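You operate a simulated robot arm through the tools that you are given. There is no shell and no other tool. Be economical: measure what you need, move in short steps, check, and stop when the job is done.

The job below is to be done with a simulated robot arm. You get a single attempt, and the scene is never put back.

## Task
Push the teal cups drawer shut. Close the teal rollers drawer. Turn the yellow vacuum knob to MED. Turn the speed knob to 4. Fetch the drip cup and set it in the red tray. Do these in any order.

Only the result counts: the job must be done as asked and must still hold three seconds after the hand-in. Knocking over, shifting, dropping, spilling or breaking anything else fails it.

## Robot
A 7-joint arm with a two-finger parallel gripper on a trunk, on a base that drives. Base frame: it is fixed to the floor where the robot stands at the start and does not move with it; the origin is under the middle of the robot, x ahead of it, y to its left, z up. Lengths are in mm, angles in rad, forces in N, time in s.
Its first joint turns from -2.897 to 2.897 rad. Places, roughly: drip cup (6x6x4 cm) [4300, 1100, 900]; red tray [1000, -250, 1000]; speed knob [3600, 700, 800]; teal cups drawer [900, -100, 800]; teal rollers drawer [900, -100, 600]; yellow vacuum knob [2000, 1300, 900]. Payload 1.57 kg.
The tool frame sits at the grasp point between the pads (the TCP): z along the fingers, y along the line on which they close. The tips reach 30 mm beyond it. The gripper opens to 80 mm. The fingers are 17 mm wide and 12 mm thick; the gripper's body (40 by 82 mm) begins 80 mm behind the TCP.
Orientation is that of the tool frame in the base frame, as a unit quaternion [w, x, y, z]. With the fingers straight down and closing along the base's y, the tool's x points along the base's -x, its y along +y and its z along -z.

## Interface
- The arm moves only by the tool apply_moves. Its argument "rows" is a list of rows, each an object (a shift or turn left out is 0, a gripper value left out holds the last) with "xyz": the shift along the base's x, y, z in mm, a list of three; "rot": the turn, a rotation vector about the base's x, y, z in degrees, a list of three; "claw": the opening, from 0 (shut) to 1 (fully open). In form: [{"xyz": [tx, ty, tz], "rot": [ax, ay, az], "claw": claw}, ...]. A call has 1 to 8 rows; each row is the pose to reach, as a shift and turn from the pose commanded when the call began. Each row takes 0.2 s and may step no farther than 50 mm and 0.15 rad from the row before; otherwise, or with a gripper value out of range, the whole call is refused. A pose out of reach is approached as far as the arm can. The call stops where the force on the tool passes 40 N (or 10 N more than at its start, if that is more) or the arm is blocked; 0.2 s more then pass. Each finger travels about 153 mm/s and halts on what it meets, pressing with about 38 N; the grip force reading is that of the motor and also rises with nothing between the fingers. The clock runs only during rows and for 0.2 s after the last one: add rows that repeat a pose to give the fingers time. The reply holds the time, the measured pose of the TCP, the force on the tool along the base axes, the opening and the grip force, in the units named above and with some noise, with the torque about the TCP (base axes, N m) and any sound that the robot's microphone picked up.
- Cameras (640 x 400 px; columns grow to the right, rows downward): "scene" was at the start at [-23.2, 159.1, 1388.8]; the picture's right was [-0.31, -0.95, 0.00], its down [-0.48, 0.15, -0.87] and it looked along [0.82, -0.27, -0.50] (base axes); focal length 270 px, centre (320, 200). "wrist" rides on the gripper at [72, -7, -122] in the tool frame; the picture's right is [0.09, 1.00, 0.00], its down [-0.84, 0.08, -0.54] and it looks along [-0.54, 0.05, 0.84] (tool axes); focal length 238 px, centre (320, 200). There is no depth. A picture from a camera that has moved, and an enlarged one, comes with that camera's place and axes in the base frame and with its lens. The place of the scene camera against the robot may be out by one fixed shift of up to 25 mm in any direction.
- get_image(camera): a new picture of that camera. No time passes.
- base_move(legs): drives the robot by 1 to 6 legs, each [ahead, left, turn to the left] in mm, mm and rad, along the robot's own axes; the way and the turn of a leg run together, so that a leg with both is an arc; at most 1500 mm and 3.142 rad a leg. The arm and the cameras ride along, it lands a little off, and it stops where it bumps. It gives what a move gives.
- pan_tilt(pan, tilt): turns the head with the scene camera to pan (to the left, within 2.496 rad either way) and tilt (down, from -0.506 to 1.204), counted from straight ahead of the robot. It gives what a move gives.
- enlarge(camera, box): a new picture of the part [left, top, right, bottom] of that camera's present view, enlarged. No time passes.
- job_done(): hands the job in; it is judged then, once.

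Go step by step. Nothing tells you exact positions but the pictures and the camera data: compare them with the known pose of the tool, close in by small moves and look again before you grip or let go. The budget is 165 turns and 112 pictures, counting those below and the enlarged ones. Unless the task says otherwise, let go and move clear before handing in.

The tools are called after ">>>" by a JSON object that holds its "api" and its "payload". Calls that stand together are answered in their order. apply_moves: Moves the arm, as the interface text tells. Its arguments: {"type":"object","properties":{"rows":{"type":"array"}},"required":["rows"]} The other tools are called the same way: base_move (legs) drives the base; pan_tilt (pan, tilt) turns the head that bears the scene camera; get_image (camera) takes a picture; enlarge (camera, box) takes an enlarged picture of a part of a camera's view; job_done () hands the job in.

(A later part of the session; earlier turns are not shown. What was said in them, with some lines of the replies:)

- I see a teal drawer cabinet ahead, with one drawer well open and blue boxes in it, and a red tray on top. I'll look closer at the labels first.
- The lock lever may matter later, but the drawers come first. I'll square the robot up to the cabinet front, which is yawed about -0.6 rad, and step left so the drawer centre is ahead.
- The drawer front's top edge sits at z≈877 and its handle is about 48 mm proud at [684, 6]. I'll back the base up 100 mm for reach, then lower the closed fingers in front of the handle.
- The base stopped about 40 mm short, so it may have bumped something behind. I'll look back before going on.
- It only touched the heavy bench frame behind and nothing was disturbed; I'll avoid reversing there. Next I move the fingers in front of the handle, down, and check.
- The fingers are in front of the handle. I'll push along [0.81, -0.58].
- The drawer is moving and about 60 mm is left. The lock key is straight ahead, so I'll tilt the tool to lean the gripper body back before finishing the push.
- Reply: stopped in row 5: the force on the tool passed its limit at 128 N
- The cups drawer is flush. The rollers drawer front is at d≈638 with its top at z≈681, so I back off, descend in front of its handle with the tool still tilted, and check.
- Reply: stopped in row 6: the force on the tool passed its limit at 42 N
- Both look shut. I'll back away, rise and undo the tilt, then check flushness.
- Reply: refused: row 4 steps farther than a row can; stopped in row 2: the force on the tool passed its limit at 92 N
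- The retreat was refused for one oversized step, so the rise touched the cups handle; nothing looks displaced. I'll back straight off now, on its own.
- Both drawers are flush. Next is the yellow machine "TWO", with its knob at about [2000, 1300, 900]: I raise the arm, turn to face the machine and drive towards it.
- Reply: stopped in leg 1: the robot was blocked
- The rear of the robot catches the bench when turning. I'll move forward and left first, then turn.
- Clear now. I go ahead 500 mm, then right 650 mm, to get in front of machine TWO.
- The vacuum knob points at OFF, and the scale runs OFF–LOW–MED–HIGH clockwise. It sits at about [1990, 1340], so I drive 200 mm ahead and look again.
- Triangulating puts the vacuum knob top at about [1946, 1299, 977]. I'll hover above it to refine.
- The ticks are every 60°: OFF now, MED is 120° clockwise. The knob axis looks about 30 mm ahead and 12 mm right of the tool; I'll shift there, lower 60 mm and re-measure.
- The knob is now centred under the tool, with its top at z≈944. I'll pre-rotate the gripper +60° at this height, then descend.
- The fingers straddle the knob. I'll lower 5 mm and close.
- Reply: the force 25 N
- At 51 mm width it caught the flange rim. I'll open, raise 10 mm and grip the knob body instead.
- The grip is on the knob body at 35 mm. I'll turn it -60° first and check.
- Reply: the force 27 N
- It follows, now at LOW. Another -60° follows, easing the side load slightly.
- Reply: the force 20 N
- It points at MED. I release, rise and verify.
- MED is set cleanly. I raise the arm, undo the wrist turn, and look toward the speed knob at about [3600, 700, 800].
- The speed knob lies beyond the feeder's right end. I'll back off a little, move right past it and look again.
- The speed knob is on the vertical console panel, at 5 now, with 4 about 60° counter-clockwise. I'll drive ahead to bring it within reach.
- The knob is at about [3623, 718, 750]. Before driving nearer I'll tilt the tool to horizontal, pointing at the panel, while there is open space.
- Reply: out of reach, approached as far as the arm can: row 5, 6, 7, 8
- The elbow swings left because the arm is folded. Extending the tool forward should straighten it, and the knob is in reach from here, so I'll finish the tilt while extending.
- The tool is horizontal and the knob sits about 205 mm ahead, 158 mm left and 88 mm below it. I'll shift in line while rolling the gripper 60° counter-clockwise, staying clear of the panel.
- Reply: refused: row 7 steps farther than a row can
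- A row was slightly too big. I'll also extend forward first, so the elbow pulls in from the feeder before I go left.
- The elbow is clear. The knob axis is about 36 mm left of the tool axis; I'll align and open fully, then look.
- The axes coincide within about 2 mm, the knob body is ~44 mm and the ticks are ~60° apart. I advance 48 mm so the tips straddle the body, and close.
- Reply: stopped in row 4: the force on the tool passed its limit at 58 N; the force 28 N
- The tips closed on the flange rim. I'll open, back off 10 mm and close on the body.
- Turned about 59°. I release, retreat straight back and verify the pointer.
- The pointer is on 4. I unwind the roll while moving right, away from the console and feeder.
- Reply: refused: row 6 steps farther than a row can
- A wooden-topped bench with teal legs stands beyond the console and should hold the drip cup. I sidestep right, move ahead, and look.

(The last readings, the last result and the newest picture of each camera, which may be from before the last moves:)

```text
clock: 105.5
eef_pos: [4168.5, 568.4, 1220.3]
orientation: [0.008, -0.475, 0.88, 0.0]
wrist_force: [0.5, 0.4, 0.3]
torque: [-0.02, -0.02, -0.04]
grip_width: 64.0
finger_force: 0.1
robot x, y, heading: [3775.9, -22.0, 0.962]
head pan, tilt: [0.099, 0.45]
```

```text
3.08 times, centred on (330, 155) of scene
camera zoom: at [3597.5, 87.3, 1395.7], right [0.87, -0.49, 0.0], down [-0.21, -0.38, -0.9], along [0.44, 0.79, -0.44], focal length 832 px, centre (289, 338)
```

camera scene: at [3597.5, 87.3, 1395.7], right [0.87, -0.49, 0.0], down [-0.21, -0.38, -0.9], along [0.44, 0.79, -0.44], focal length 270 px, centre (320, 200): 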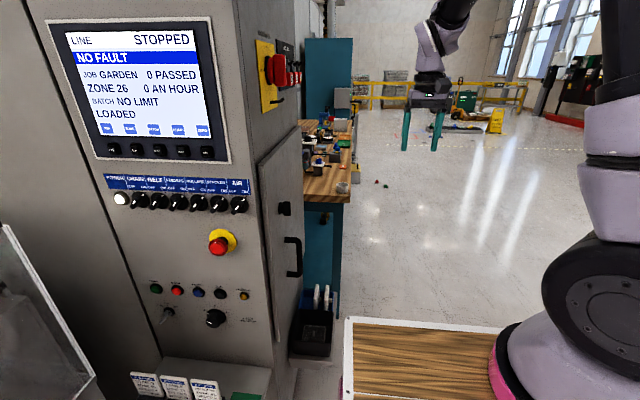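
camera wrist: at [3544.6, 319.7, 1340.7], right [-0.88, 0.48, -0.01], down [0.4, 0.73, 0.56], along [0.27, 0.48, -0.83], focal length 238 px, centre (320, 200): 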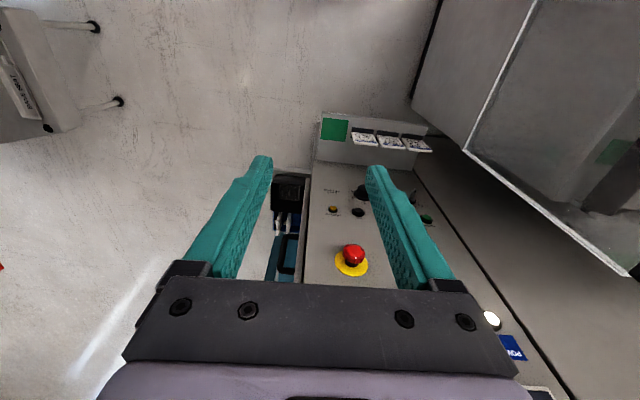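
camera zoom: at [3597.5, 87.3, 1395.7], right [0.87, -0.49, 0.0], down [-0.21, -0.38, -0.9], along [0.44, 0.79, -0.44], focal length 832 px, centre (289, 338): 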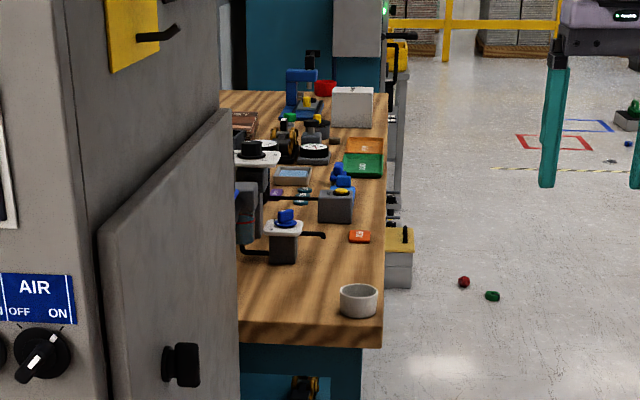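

The drip cup is the grey cup at the near corner of the bench, about [4246, 1039, 900]. I drive ahead 290 mm to bring it in reach.

>>> {"api": "base_move", "payload": {"legs": [[290, 0, 0]]}}

>>> {"api": "get_image", "payload": {"camera": "wrist"}}

>>> {"api": "get_image", "payload": {"camera": "scene"}}

```text
clock: 107.5
eef_pos: [4334.5, 800.6, 1219.6]
orientation: [0.009, -0.472, 0.881, 0.001]
wrist_force: [0.2, 0.0, -0.1]
torque: [-0.03, 0.01, 0.02]
grip_width: 64.2
finger_force: 0.0
robot x, y, heading: [3936.9, 216.4, 0.956]
head pan, tilt: [0.099, 0.45]
```

```text
35 pictures are left
camera wrist: at [4297.5, 735.4, 1340.7], right [-0.88, 0.47, -0.01], down [0.39, 0.73, 0.55], along [0.27, 0.48, -0.83], focal length 238 px, centre (320, 200)
```

wrist: 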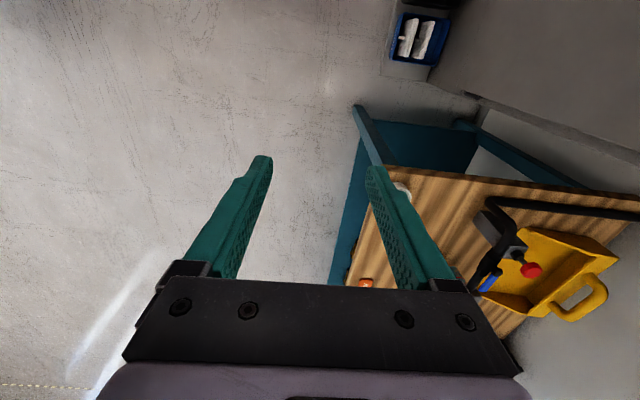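

```text
34 pictures are left
camera scene: at [3760.0, 319.6, 1395.7], right [0.87, -0.49, 0.0], down [-0.21, -0.38, -0.9], along [0.44, 0.78, -0.44], focal length 270 px, centre (320, 200)
```

scene: 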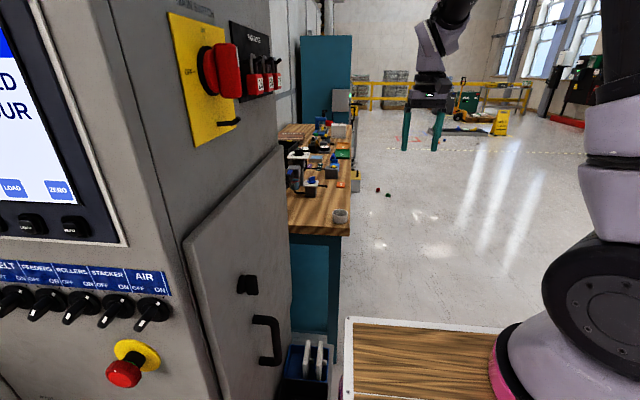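

The cup is at about [4272, 1062, 885]. I move above it with the gripper open and check.

>>> {"api": "apply_moves", "payload": {"rows": [{"xyz": [-10, 42, -20], "claw": 1}, {"xyz": [-20, 84, -40]}, {"xyz": [-30, 126, -60]}, {"xyz": [-40, 168, -80]}, {"xyz": [-50, 210, -100]}, {"xyz": [-62, 250, -120]}, {"xyz": [-62, 255, -150]}]}}

>>> {"api": "get_image", "payload": {"camera": "wrist"}}

>>> {"api": "get_image", "payload": {"camera": "scene"}}

```text
clock: 109.1
eef_pos: [4270.0, 1055.8, 1073.0]
orientation: [0.009, -0.473, 0.881, 0.0]
wrist_force: [0.1, -1.1, 0.4]
torque: [-0.02, -0.01, 0.03]
grip_width: 80.1
finger_force: 0.1
robot x, y, heading: [3937.5, 216.9, 0.959]
head pan, tilt: [0.099, 0.45]
```

```text
33 pictures are left
camera wrist: at [4234.0, 990.4, 1193.9], right [-0.88, 0.48, -0.01], down [0.39, 0.73, 0.56], along [0.27, 0.49, -0.83], focal length 238 px, centre (320, 200)
```

wrist: 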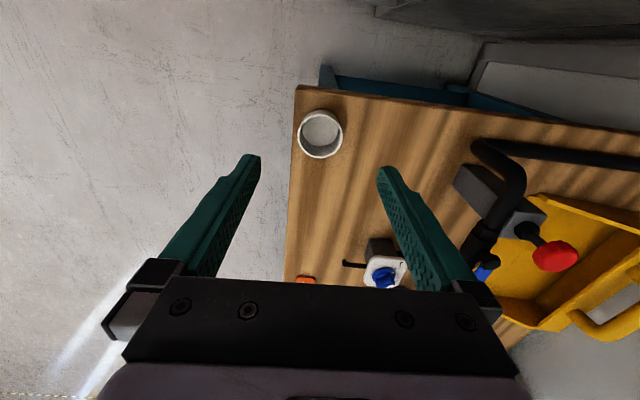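

```text
32 pictures are left
camera scene: at [3759.8, 319.1, 1395.7], right [0.87, -0.49, 0.0], down [-0.21, -0.38, -0.9], along [0.44, 0.78, -0.43], focal length 270 px, centre (320, 200)
```

scene: 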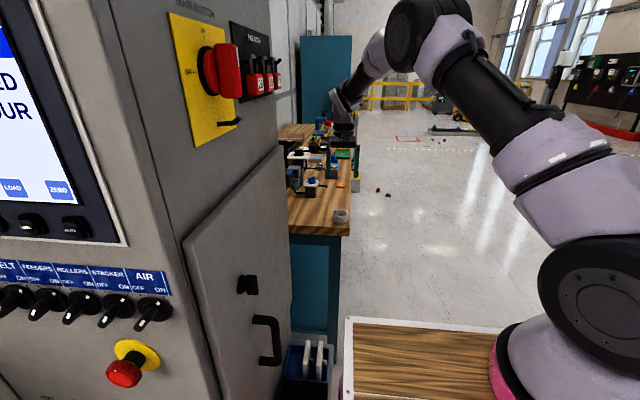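

The cup appears laterally centred and about 17 mm further ahead. I lower 85 mm with that correction and re-measure.

>>> {"api": "apply_moves", "payload": {"rows": [{"xyz": [9, 14, -25]}, {"xyz": [9, 14, -55]}, {"xyz": [9, 14, -85]}, {"xyz": [9, 14, -85]}]}}

>>> {"api": "get_image", "payload": {"camera": "wrist"}}

```text
clock: 110.1
eef_pos: [4281.6, 1067.9, 987.7]
orientation: [0.009, -0.472, 0.881, 0.001]
wrist_force: [0.4, -0.7, 0.0]
torque: [0.03, 0.01, -0.01]
grip_width: 80.1
finger_force: 0.0
robot x, y, heading: [3932.8, 218.2, 0.959]
head pan, tilt: [0.099, 0.45]
```

```text
31 pictures are left
camera wrist: at [4245.0, 1002.5, 1109.1], right [-0.88, 0.48, -0.01], down [0.39, 0.73, 0.55], along [0.27, 0.48, -0.83], focal length 238 px, centre (320, 200)
```

wrist: 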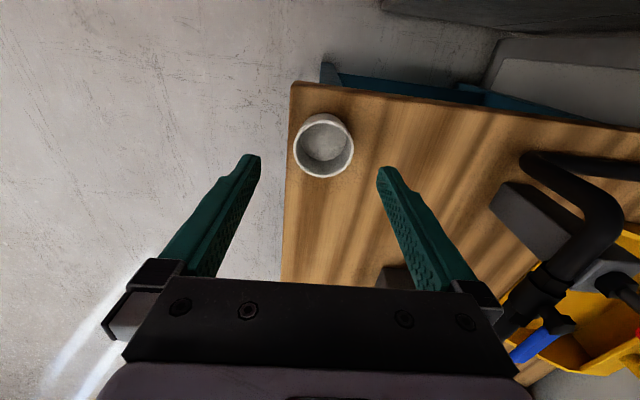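

The rim is at z≈873, about 12 mm further ahead. I correct and lower to just above the rim.

>>> {"api": "apply_moves", "payload": {"rows": [{"xyz": [4, 12, -30]}, {"xyz": [4, 12, -60]}, {"xyz": [4, 12, -72]}, {"xyz": [4, 12, -72]}]}}

>>> {"api": "get_image", "payload": {"camera": "wrist"}}

```text
clock: 111.1
eef_pos: [4284.9, 1078.2, 913.8]
orientation: [0.009, -0.472, 0.881, 0.001]
wrist_force: [-0.2, 0.7, -0.4]
torque: [-0.01, 0.02, 0.01]
grip_width: 80.1
finger_force: 0.1
robot x, y, heading: [3937.5, 217.3, 0.958]
head pan, tilt: [0.099, 0.45]
```

```text
30 pictures are left
camera wrist: at [4248.3, 1014.2, 1034.8], right [-0.88, 0.48, -0.01], down [0.39, 0.73, 0.56], along [0.27, 0.49, -0.83], focal length 238 px, centre (320, 200)
```

wrist: 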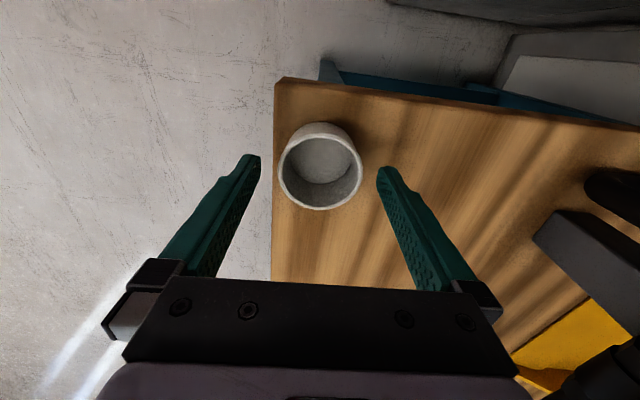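

>>> {"api": "apply_moves", "payload": {"rows": [{"xyz": [3, 4.6, 0]}, {"xyz": [3, 4.6, -20]}, {"xyz": [3, 4.6, -40]}, {"xyz": [3, 4.6, -40]}]}}

>>> {"api": "get_image", "payload": {"camera": "wrist"}}

```text
clock: 112.0
eef_pos: [4288.6, 1086.5, 879.7]
orientation: [0.009, -0.472, 0.882, 0.004]
wrist_force: [-2.4, -13.0, 16.3]
torque: [-0.13, 0.69, 0.52]
grip_width: 75.6
finger_force: 0.0
robot x, y, heading: [3934.7, 214.9, 0.958]
head pan, tilt: [0.099, 0.45]
stopped in row 4: the force on the tool passed its limit at 47 N (the readings are from after the stop); the commanded pose is now the measured one
```

```text
29 pictures are left
camera wrist: at [4251.5, 1021.3, 1000.9], right [-0.88, 0.48, 0.0], down [0.39, 0.73, 0.56], along [0.27, 0.49, -0.83], focal length 238 px, centre (320, 200)
```

wrist: 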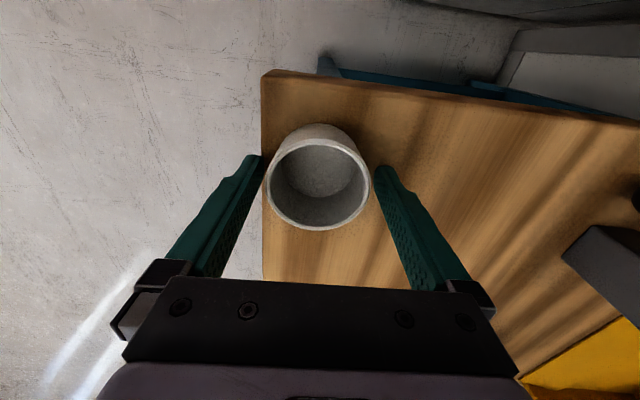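

The tips touched the bench top at z≈845. I rise a few mm, shift back 5 mm to centre, and close on the cup.

>>> {"api": "apply_moves", "payload": {"rows": [{"xyz": [-1, -2, 5]}, {"xyz": [-3, -4.5, 5]}, {"xyz": [-3, -4.5, 5], "claw": 0.6}, {"xyz": [-3, -4.5, 5], "claw": 0.6}, {"xyz": [-3, -4.5, 5], "claw": 0.6}]}}

>>> {"api": "get_image", "payload": {"camera": "wrist"}}

```text
clock: 113.2
eef_pos: [4284.3, 1084.5, 883.6]
orientation: [0.01, -0.472, 0.881, 0.004]
wrist_force: [-0.4, 1.2, 4.3]
torque: [0.01, -0.12, 0.08]
grip_width: 57.9
finger_force: 38.1
robot x, y, heading: [3938.5, 215.3, 0.961]
head pan, tilt: [0.099, 0.45]
```

```text
28 pictures are left
camera wrist: at [4248.8, 1018.1, 1004.2], right [-0.88, 0.48, 0.0], down [0.39, 0.73, 0.56], along [0.27, 0.49, -0.83], focal length 238 px, centre (320, 200)
```

wrist: 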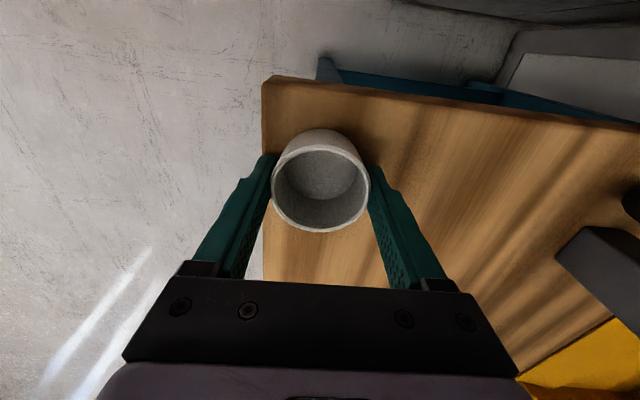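

The cup is gripped at 58 mm. I lift it straight up.

>>> {"api": "apply_moves", "payload": {"rows": [{"xyz": [0, 0, 20]}, {"xyz": [0, 0, 55]}, {"xyz": [0, 0, 95]}, {"xyz": [0, 0, 140]}, {"xyz": [0, 0, 185]}, {"xyz": [0, 0, 230]}, {"xyz": [0, 0, 275]}, {"xyz": [0, 0, 310]}]}}

>>> {"api": "get_image", "payload": {"camera": "wrist"}}

```text
clock: 115.0
eef_pos: [4284.0, 1081.5, 1193.7]
orientation: [0.009, -0.471, 0.882, 0.002]
wrist_force: [0.0, 0.6, 0.1]
torque: [0.01, -0.03, 0.0]
grip_width: 58.2
finger_force: 38.0
robot x, y, heading: [3935.9, 215.9, 0.959]
head pan, tilt: [0.099, 0.45]
```

```text
27 pictures are left
camera wrist: at [4248.2, 1016.0, 1314.3], right [-0.88, 0.48, 0.0], down [0.39, 0.73, 0.56], along [0.27, 0.49, -0.83], focal length 238 px, centre (320, 200)
```

wrist: 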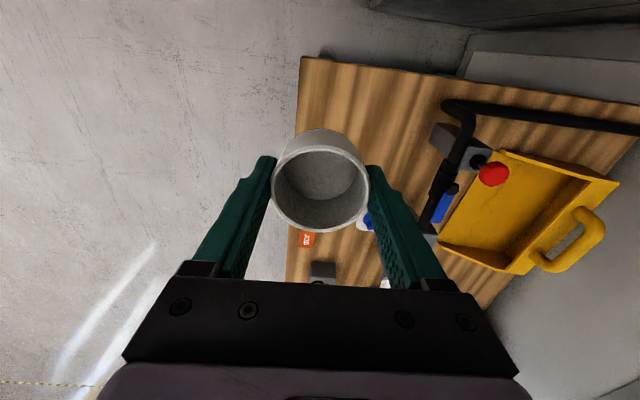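

The cup is held firmly. I pull the arm in and begin retracing the route.

>>> {"api": "apply_moves", "payload": {"rows": [{"xyz": [2, -43, 0]}, {"xyz": [5, -86, 2]}, {"xyz": [7, -129, 4]}, {"xyz": [10, -172, 6]}, {"xyz": [12, -215, 8]}, {"xyz": [15, -258, 10]}, {"xyz": [17, -300, 12]}, {"xyz": [19, -340, 15]}]}}

>>> {"api": "base_move", "payload": {"legs": [[-790, 0, 0], [0, 380, 0], [-450, 0, 0]]}}

```text
clock: 116.8
eef_pos: [4301.1, 745.3, 1208.3]
orientation: [0.009, -0.472, 0.882, 0.004]
wrist_force: [-0.5, 0.3, -0.2]
torque: [-0.03, -0.01, -0.03]
grip_width: 58.1
finger_force: 38.8
robot x, y, heading: [3937.7, 216.8, 0.96]
head pan, tilt: [0.099, 0.45]
```

```text
clock: 125.3
eef_pos: [3288.7, -36.6, 1209.5]
orientation: [0.009, -0.468, 0.884, 0.004]
wrist_force: [-0.4, 1.1, 0.1]
torque: [0.04, 0.0, -0.01]
grip_width: 58.0
finger_force: 37.8
robot x, y, heading: [2922.8, -560.7, 0.949]
head pan, tilt: [0.099, 0.45]
```

>>> {"api": "base_move", "payload": {"legs": [[0, 800, 0], [0, 1100, 0]]}}

```text
clock: 134.9
eef_pos: [1750.2, 1083.5, 1209.5]
orientation: [0.009, -0.459, 0.889, 0.003]
wrist_force: [0.3, 0.0, -0.4]
torque: [0.0, -0.03, 0.0]
grip_width: 57.9
finger_force: 38.1
robot x, y, heading: [1369.4, 561.1, 0.925]
head pan, tilt: [0.099, 0.45]
```

>>> {"api": "base_move", "payload": {"legs": [[0, 650, 0], [-500, 0, 0], [0, 0, -1.535]]}}

>>> {"api": "pan_tilt", "payload": {"pan": 0.1, "tilt": 0.6}}

>>> {"api": "get_image", "payload": {"camera": "scene"}}

```text
clock: 144.8
eef_pos: [1076.8, 181.8, 1210.0]
orientation: [0.009, 0.294, 0.956, -0.003]
wrist_force: [0.4, -0.5, 0.1]
torque: [0.0, -0.04, 0.0]
grip_width: 57.4
finger_force: 37.7
robot x, y, heading: [546.2, 549.6, -0.62]
head pan, tilt: [0.099, 0.45]
```

```text
clock: 145.5
eef_pos: [1076.9, 181.2, 1208.9]
orientation: [0.009, 0.295, 0.956, -0.003]
wrist_force: [0.6, -0.2, -0.2]
torque: [0.02, -0.01, 0.0]
grip_width: 57.9
finger_force: 37.6
robot x, y, heading: [549.5, 550.0, -0.622]
head pan, tilt: [0.099, 0.6]
```

```text
26 pictures are left
camera scene: at [646.5, 716.1, 1382.2], right [-0.5, -0.87, 0.0], down [-0.49, 0.28, -0.83], along [0.72, -0.41, -0.56], focal length 270 px, centre (320, 200)
```

scene: 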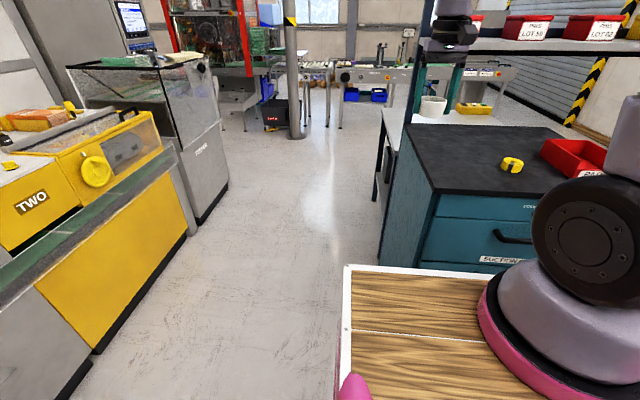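

The cup is still held. I sidestep right in front of the cabinet, toward the red tray.

>>> {"api": "base_move", "payload": {"legs": [[0, -480, 0], [80, 0, 0]]}}

>>> {"api": "pan_tilt", "payload": {"pan": 0.0, "tilt": 0.5}}

>>> {"api": "get_image", "payload": {"camera": "scene"}}

>>> {"api": "get_image", "payload": {"camera": "wrist"}}

```text
clock: 149.0
eef_pos: [869.5, -250.2, 1209.6]
orientation: [0.009, 0.29, 0.957, -0.003]
wrist_force: [-0.6, 0.2, -0.7]
torque: [-0.02, -0.01, 0.0]
grip_width: 57.8
finger_force: 37.8
robot x, y, heading: [341.9, 116.4, -0.612]
head pan, tilt: [0.099, 0.6]
```

```text
clock: 149.7
eef_pos: [869.5, -250.8, 1208.2]
orientation: [0.01, 0.29, 0.957, -0.004]
wrist_force: [0.2, 0.5, 0.8]
torque: [0.01, 0.01, 0.04]
grip_width: 57.8
finger_force: 38.4
robot x, y, heading: [337.5, 115.5, -0.615]
head pan, tilt: [0.0, 0.499]
```

```text
25 pictures are left
camera scene: at [431.8, 271.7, 1391.2], right [-0.57, -0.82, 0.0], down [-0.39, 0.28, -0.88], along [0.72, -0.5, -0.48], focal length 270 px, centre (320, 200)
```

scene: 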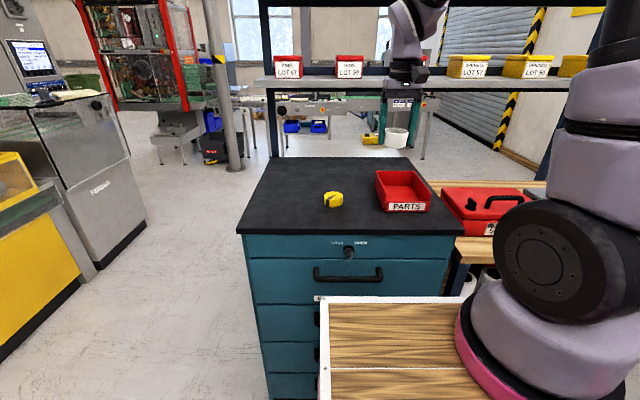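

```text
24 pictures are left
camera wrist: at [803.4, -215.0, 1330.0], right [0.48, 0.88, 0.0], down [0.73, -0.39, 0.56], along [0.49, -0.27, -0.83], focal length 238 px, centre (320, 200)
```

wrist: 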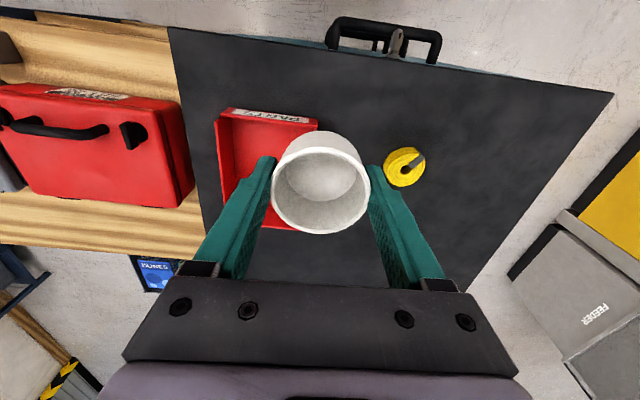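

>>> {"api": "enlarge", "payload": {"camera": "wrist", "box": [180, 80, 380, 250]}}

>>> {"api": "enlarge", "payload": {"camera": "scene", "box": [320, 140, 480, 250]}}

```text
2.35 times, centred on (280, 165) of wrist
camera zoom: at [803.4, -215.0, 1330.0], right [0.48, 0.88, 0.0], down [0.73, -0.39, 0.56], along [0.49, -0.27, -0.83], focal length 561 px, centre (414, 282)
```

zoom: 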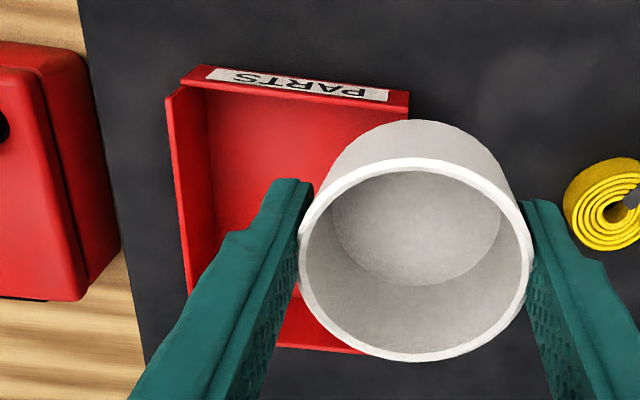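

```text
3.64 times, centred on (400, 195) of scene
camera zoom: at [431.8, 271.7, 1391.2], right [-0.57, -0.82, 0.0], down [-0.39, 0.28, -0.88], along [0.72, -0.5, -0.48], focal length 984 px, centre (29, 218)
```

zoom: 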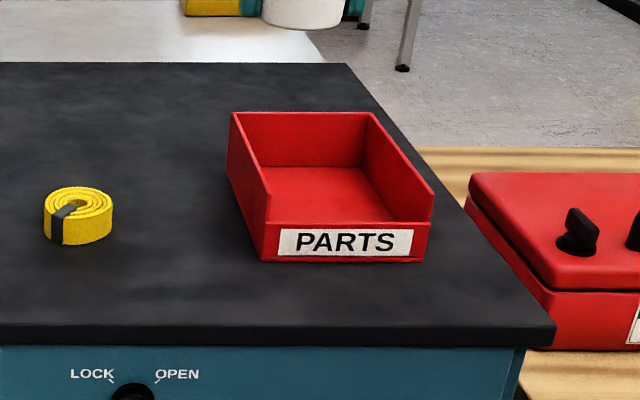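

The tray spans roughly 126 × 175 mm, with its centre near [913, -370] and its floor about z 975. I move the cup above it, lower partway and check.

>>> {"api": "apply_moves", "payload": {"rows": [{"xyz": [14, -40, 0]}, {"xyz": [28, -80, 0]}, {"xyz": [43, -120, 0]}, {"xyz": [43, -120, -40]}, {"xyz": [43, -120, -80]}, {"xyz": [43, -120, -100]}]}}

>>> {"api": "get_image", "payload": {"camera": "wrist"}}

>>> {"api": "enlarge", "payload": {"camera": "scene", "box": [320, 120, 480, 250]}}

```text
clock: 151.1
eef_pos: [909.6, -369.9, 1110.1]
orientation: [0.009, 0.29, 0.957, -0.004]
wrist_force: [-0.3, 0.6, -0.6]
torque: [-0.02, -0.02, -0.01]
grip_width: 57.4
finger_force: 38.1
robot x, y, heading: [338.0, 113.9, -0.608]
head pan, tilt: [0.0, 0.499]
```

```text
21 pictures are left
camera wrist: at [844.8, -334.1, 1230.1], right [0.48, 0.88, 0.0], down [0.73, -0.39, 0.56], along [0.49, -0.27, -0.83], focal length 238 px, centre (320, 200)
```

wrist: 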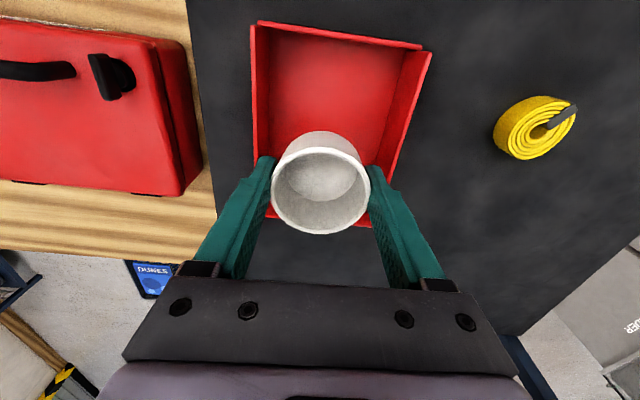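

```text
3.08 times, centred on (400, 185) of scene
camera zoom: at [431.5, 271.9, 1391.2], right [-0.58, -0.82, 0.0], down [-0.39, 0.28, -0.88], along [0.72, -0.51, -0.48], focal length 832 px, centre (74, 246)
```

zoom: 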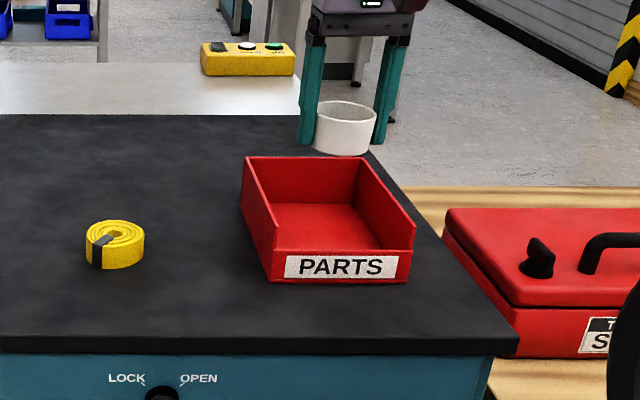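

The cup is centred fore–aft and about 11 mm too far right. I correct that and lower into the tray.

>>> {"api": "apply_moves", "payload": {"rows": [{"xyz": [6, 9, 0]}, {"xyz": [6, 9, -30]}, {"xyz": [6, 9, -60]}, {"xyz": [6, 9, -80]}, {"xyz": [6, 9, -80]}]}}

>>> {"api": "get_image", "payload": {"camera": "wrist"}}

>>> {"api": "enlarge", "payload": {"camera": "scene", "box": [320, 120, 480, 250]}}

```text
clock: 152.3
eef_pos: [916.9, -361.1, 1029.8]
orientation: [0.008, 0.29, 0.957, -0.003]
wrist_force: [-0.3, 0.2, -1.1]
torque: [0.0, -0.04, -0.02]
grip_width: 57.4
finger_force: 38.1
robot x, y, heading: [340.1, 114.9, -0.609]
head pan, tilt: [0.0, 0.499]
```

```text
19 pictures are left
camera wrist: at [851.4, -325.7, 1150.6], right [0.48, 0.88, 0.0], down [0.73, -0.39, 0.56], along [0.49, -0.27, -0.83], focal length 238 px, centre (320, 200)
```

wrist: 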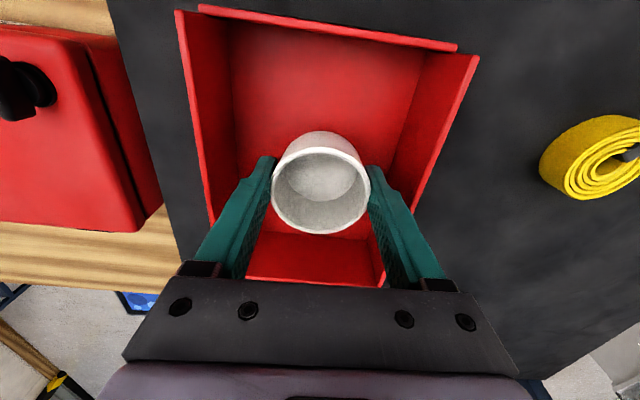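

```text
3.08 times, centred on (400, 185) of scene
camera zoom: at [431.7, 271.7, 1391.2], right [-0.58, -0.82, 0.0], down [-0.39, 0.28, -0.88], along [0.72, -0.51, -0.48], focal length 832 px, centre (74, 246)
```

zoom: 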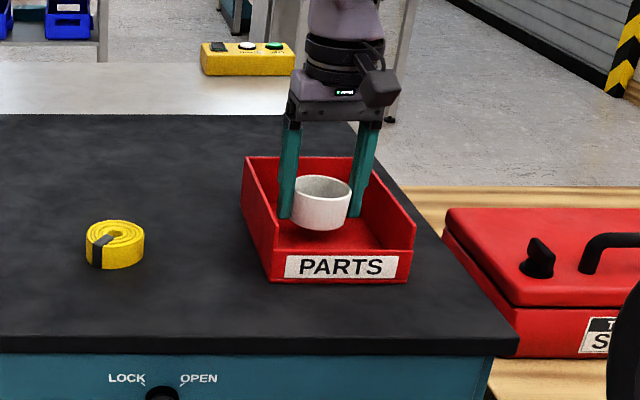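

The cup is inside the tray and centred. I lower it the last bit gently.

>>> {"api": "apply_moves", "payload": {"rows": [{"xyz": [0, 0, -4]}, {"xyz": [0, 0, -8]}, {"xyz": [0, 0, -10]}]}}

```text
clock: 153.1
eef_pos: [917.9, -361.7, 1019.6]
orientation: [0.009, 0.289, 0.957, -0.004]
wrist_force: [0.7, 0.0, -0.1]
torque: [-0.01, 0.03, 0.01]
grip_width: 57.5
finger_force: 37.9
robot x, y, heading: [339.8, 112.3, -0.612]
head pan, tilt: [0.0, 0.499]
```

>>> {"api": "apply_moves", "payload": {"rows": [{"xyz": [0, 0, -2]}, {"xyz": [0, 0, -4]}]}}

```text
clock: 153.7
eef_pos: [918.3, -361.5, 1015.0]
orientation: [0.009, 0.29, 0.957, -0.003]
wrist_force: [1.2, -0.3, -0.3]
torque: [-0.01, 0.02, -0.02]
grip_width: 57.8
finger_force: 38.1
robot x, y, heading: [339.7, 115.7, -0.613]
head pan, tilt: [0.0, 0.499]
```

>>> {"api": "apply_moves", "payload": {"rows": [{"xyz": [0, 0, -2]}, {"xyz": [0, 0, -4]}]}}

>>> {"api": "enlarge", "payload": {"camera": "scene", "box": [350, 150, 450, 220]}}

```text
clock: 154.3
eef_pos: [916.4, -361.9, 1011.7]
orientation: [0.009, 0.29, 0.957, -0.004]
wrist_force: [0.2, 0.5, 0.0]
torque: [0.0, -0.03, -0.03]
grip_width: 57.4
finger_force: 38.3
robot x, y, heading: [339.0, 114.9, -0.612]
head pan, tilt: [0.0, 0.499]
```

```text
5.71 times, centred on (400, 185) of scene
camera zoom: at [431.7, 271.7, 1391.2], right [-0.58, -0.82, 0.0], down [-0.39, 0.28, -0.88], along [0.72, -0.51, -0.48], focal length 1546 px, centre (-137, 286)
```

zoom: 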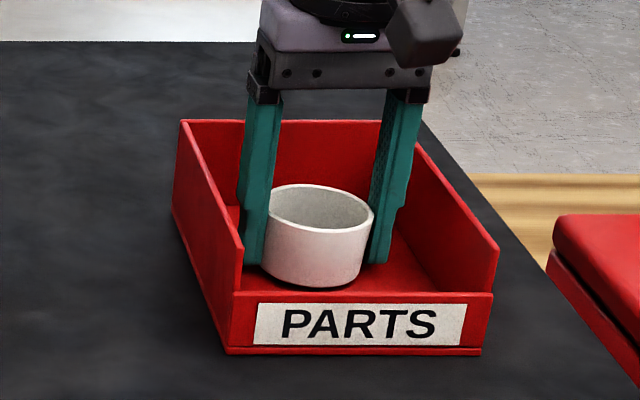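

>>> {"api": "apply_moves", "payload": {"rows": [{"xyz": [0, 0, -2]}, {"xyz": [0, 0, -3]}]}}

```text
clock: 154.9
eef_pos: [916.8, -362.9, 1008.0]
orientation: [0.01, 0.291, 0.957, -0.003]
wrist_force: [0.2, 0.5, 5.4]
torque: [-0.08, 0.05, 0.03]
grip_width: 57.3
finger_force: 37.9
robot x, y, heading: [336.9, 113.1, -0.614]
head pan, tilt: [0.0, 0.499]
```

Contact: 5 N upward. I release slightly, wait, and rise straight up.

>>> {"api": "apply_moves", "payload": {"rows": [{"claw": 0.85}, {"claw": 0.85}, {"claw": 0.85, "xyz": [0, 0, 15]}, {"xyz": [0, 0, 45]}, {"xyz": [0, 0, 90]}, {"xyz": [0, 0, 135]}, {"xyz": [0, 0, 180]}]}}

>>> {"api": "get_image", "payload": {"camera": "wrist"}}

>>> {"api": "enlarge", "payload": {"camera": "scene", "box": [230, 140, 480, 340]}}

```text
clock: 156.5
eef_pos: [918.1, -364.0, 1191.3]
orientation: [0.009, 0.29, 0.957, -0.004]
wrist_force: [0.5, 0.2, 0.5]
torque: [0.05, 0.02, -0.01]
grip_width: 67.7
finger_force: 0.2
robot x, y, heading: [338.5, 113.9, -0.613]
head pan, tilt: [0.0, 0.499]
```

```text
16 pictures are left
camera wrist: at [853.3, -328.0, 1311.7], right [0.48, 0.88, 0.0], down [0.73, -0.39, 0.56], along [0.49, -0.27, -0.83], focal length 238 px, centre (320, 200)
```

wrist: 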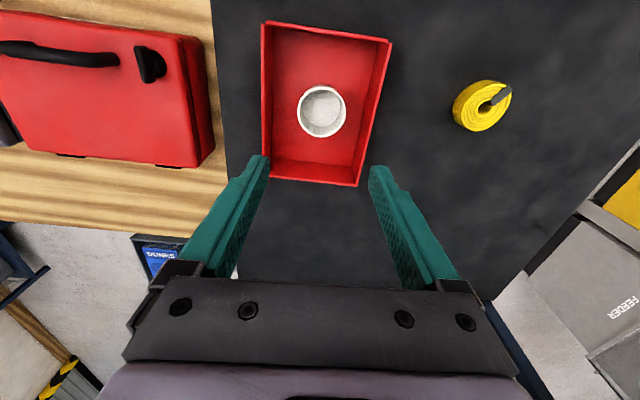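

```text
2.00 times, centred on (355, 240) of scene
camera zoom: at [432.1, 271.5, 1391.2], right [-0.58, -0.82, 0.0], down [-0.39, 0.28, -0.88], along [0.72, -0.51, -0.48], focal length 541 px, centre (250, 120)
```

zoom: 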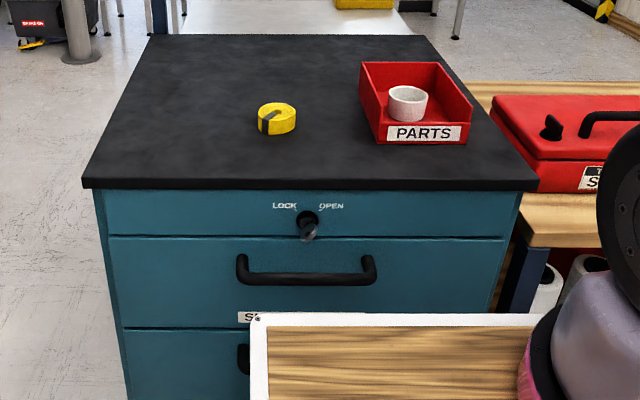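

The cup is upright in the tray. I pull the arm back over the cabinet front for a last check of both drawers.

>>> {"api": "apply_moves", "payload": {"rows": [{"xyz": [-25, 25, 10]}, {"xyz": [-60, 52, 20]}, {"xyz": [-95, 78, 20]}, {"xyz": [-130, 104, 20]}]}}

>>> {"api": "base_move", "payload": {"legs": [[-150, 100, 0]]}}

>>> {"api": "get_image", "payload": {"camera": "wrist"}}

>>> {"api": "pan_tilt", "payload": {"pan": 0.1, "tilt": 0.65}}

>>> {"api": "get_image", "payload": {"camera": "scene"}}

```text
clock: 157.5
eef_pos: [783.8, -257.0, 1209.3]
orientation: [0.009, 0.291, 0.957, -0.003]
wrist_force: [1.6, -0.2, -1.1]
torque: [0.03, 0.01, 0.0]
grip_width: 68.1
finger_force: 0.1
robot x, y, heading: [335.5, 118.3, -0.615]
head pan, tilt: [0.0, 0.499]
```

```text
clock: 159.0
eef_pos: [717.8, -86.9, 1207.2]
orientation: [0.009, 0.29, 0.957, -0.004]
wrist_force: [0.1, -0.2, 0.0]
torque: [0.01, 0.0, 0.0]
grip_width: 67.8
finger_force: 0.1
robot x, y, heading: [269.7, 284.0, -0.613]
head pan, tilt: [0.0, 0.499]
```

```text
14 pictures are left
camera wrist: at [653.1, -50.9, 1329.1], right [0.48, 0.88, 0.0], down [0.73, -0.39, 0.56], along [0.49, -0.27, -0.83], focal length 238 px, centre (320, 200)
```

wrist: 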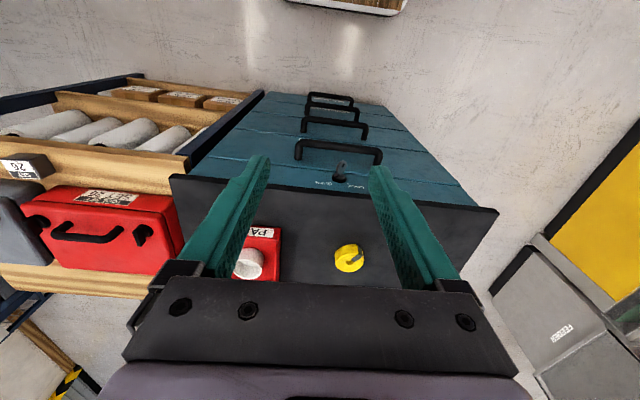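

```text
clock: 159.7
eef_pos: [719.2, -87.3, 1208.3]
orientation: [0.009, 0.29, 0.957, -0.004]
wrist_force: [0.5, -0.2, 0.3]
torque: [-0.04, -0.02, 0.0]
grip_width: 68.0
finger_force: 0.0
robot x, y, heading: [275.0, 285.5, -0.609]
head pan, tilt: [0.099, 0.649]
```

```text
13 pictures are left
camera scene: at [366.9, 452.2, 1377.9], right [-0.49, -0.87, 0.0], down [-0.53, 0.3, -0.8], along [0.69, -0.39, -0.6], focal length 270 px, centre (320, 200)
```

scene: 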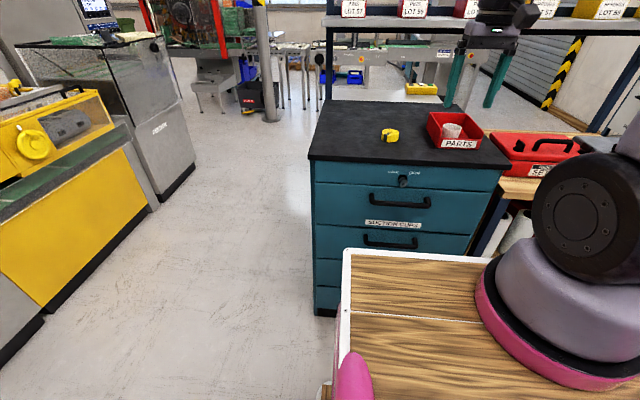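

Both drawers are flush, the cup stands in the red tray, and both knobs are set. Handing in.

>>> {"api": "job_done", "payload": {}}

```text
The job is handed in.
```

All five parts of the job look done, and I've handed it in; no score has come back yet. In the last pictures:

- **Drawers:** the teal cups and rollers drawers are both flush.
- **Knobs:** vacuum points to MED and speed to 4.
- **Drip cup:** it stands upright in the red tray, and the arm is clear of it.

There were two bumps along the way. The base touched the bench behind the start position while reversing and turning, and the gripper hit the cups drawer handle once at about 92 N. I saw nothing out of place after the reversing bump or the handle hit.
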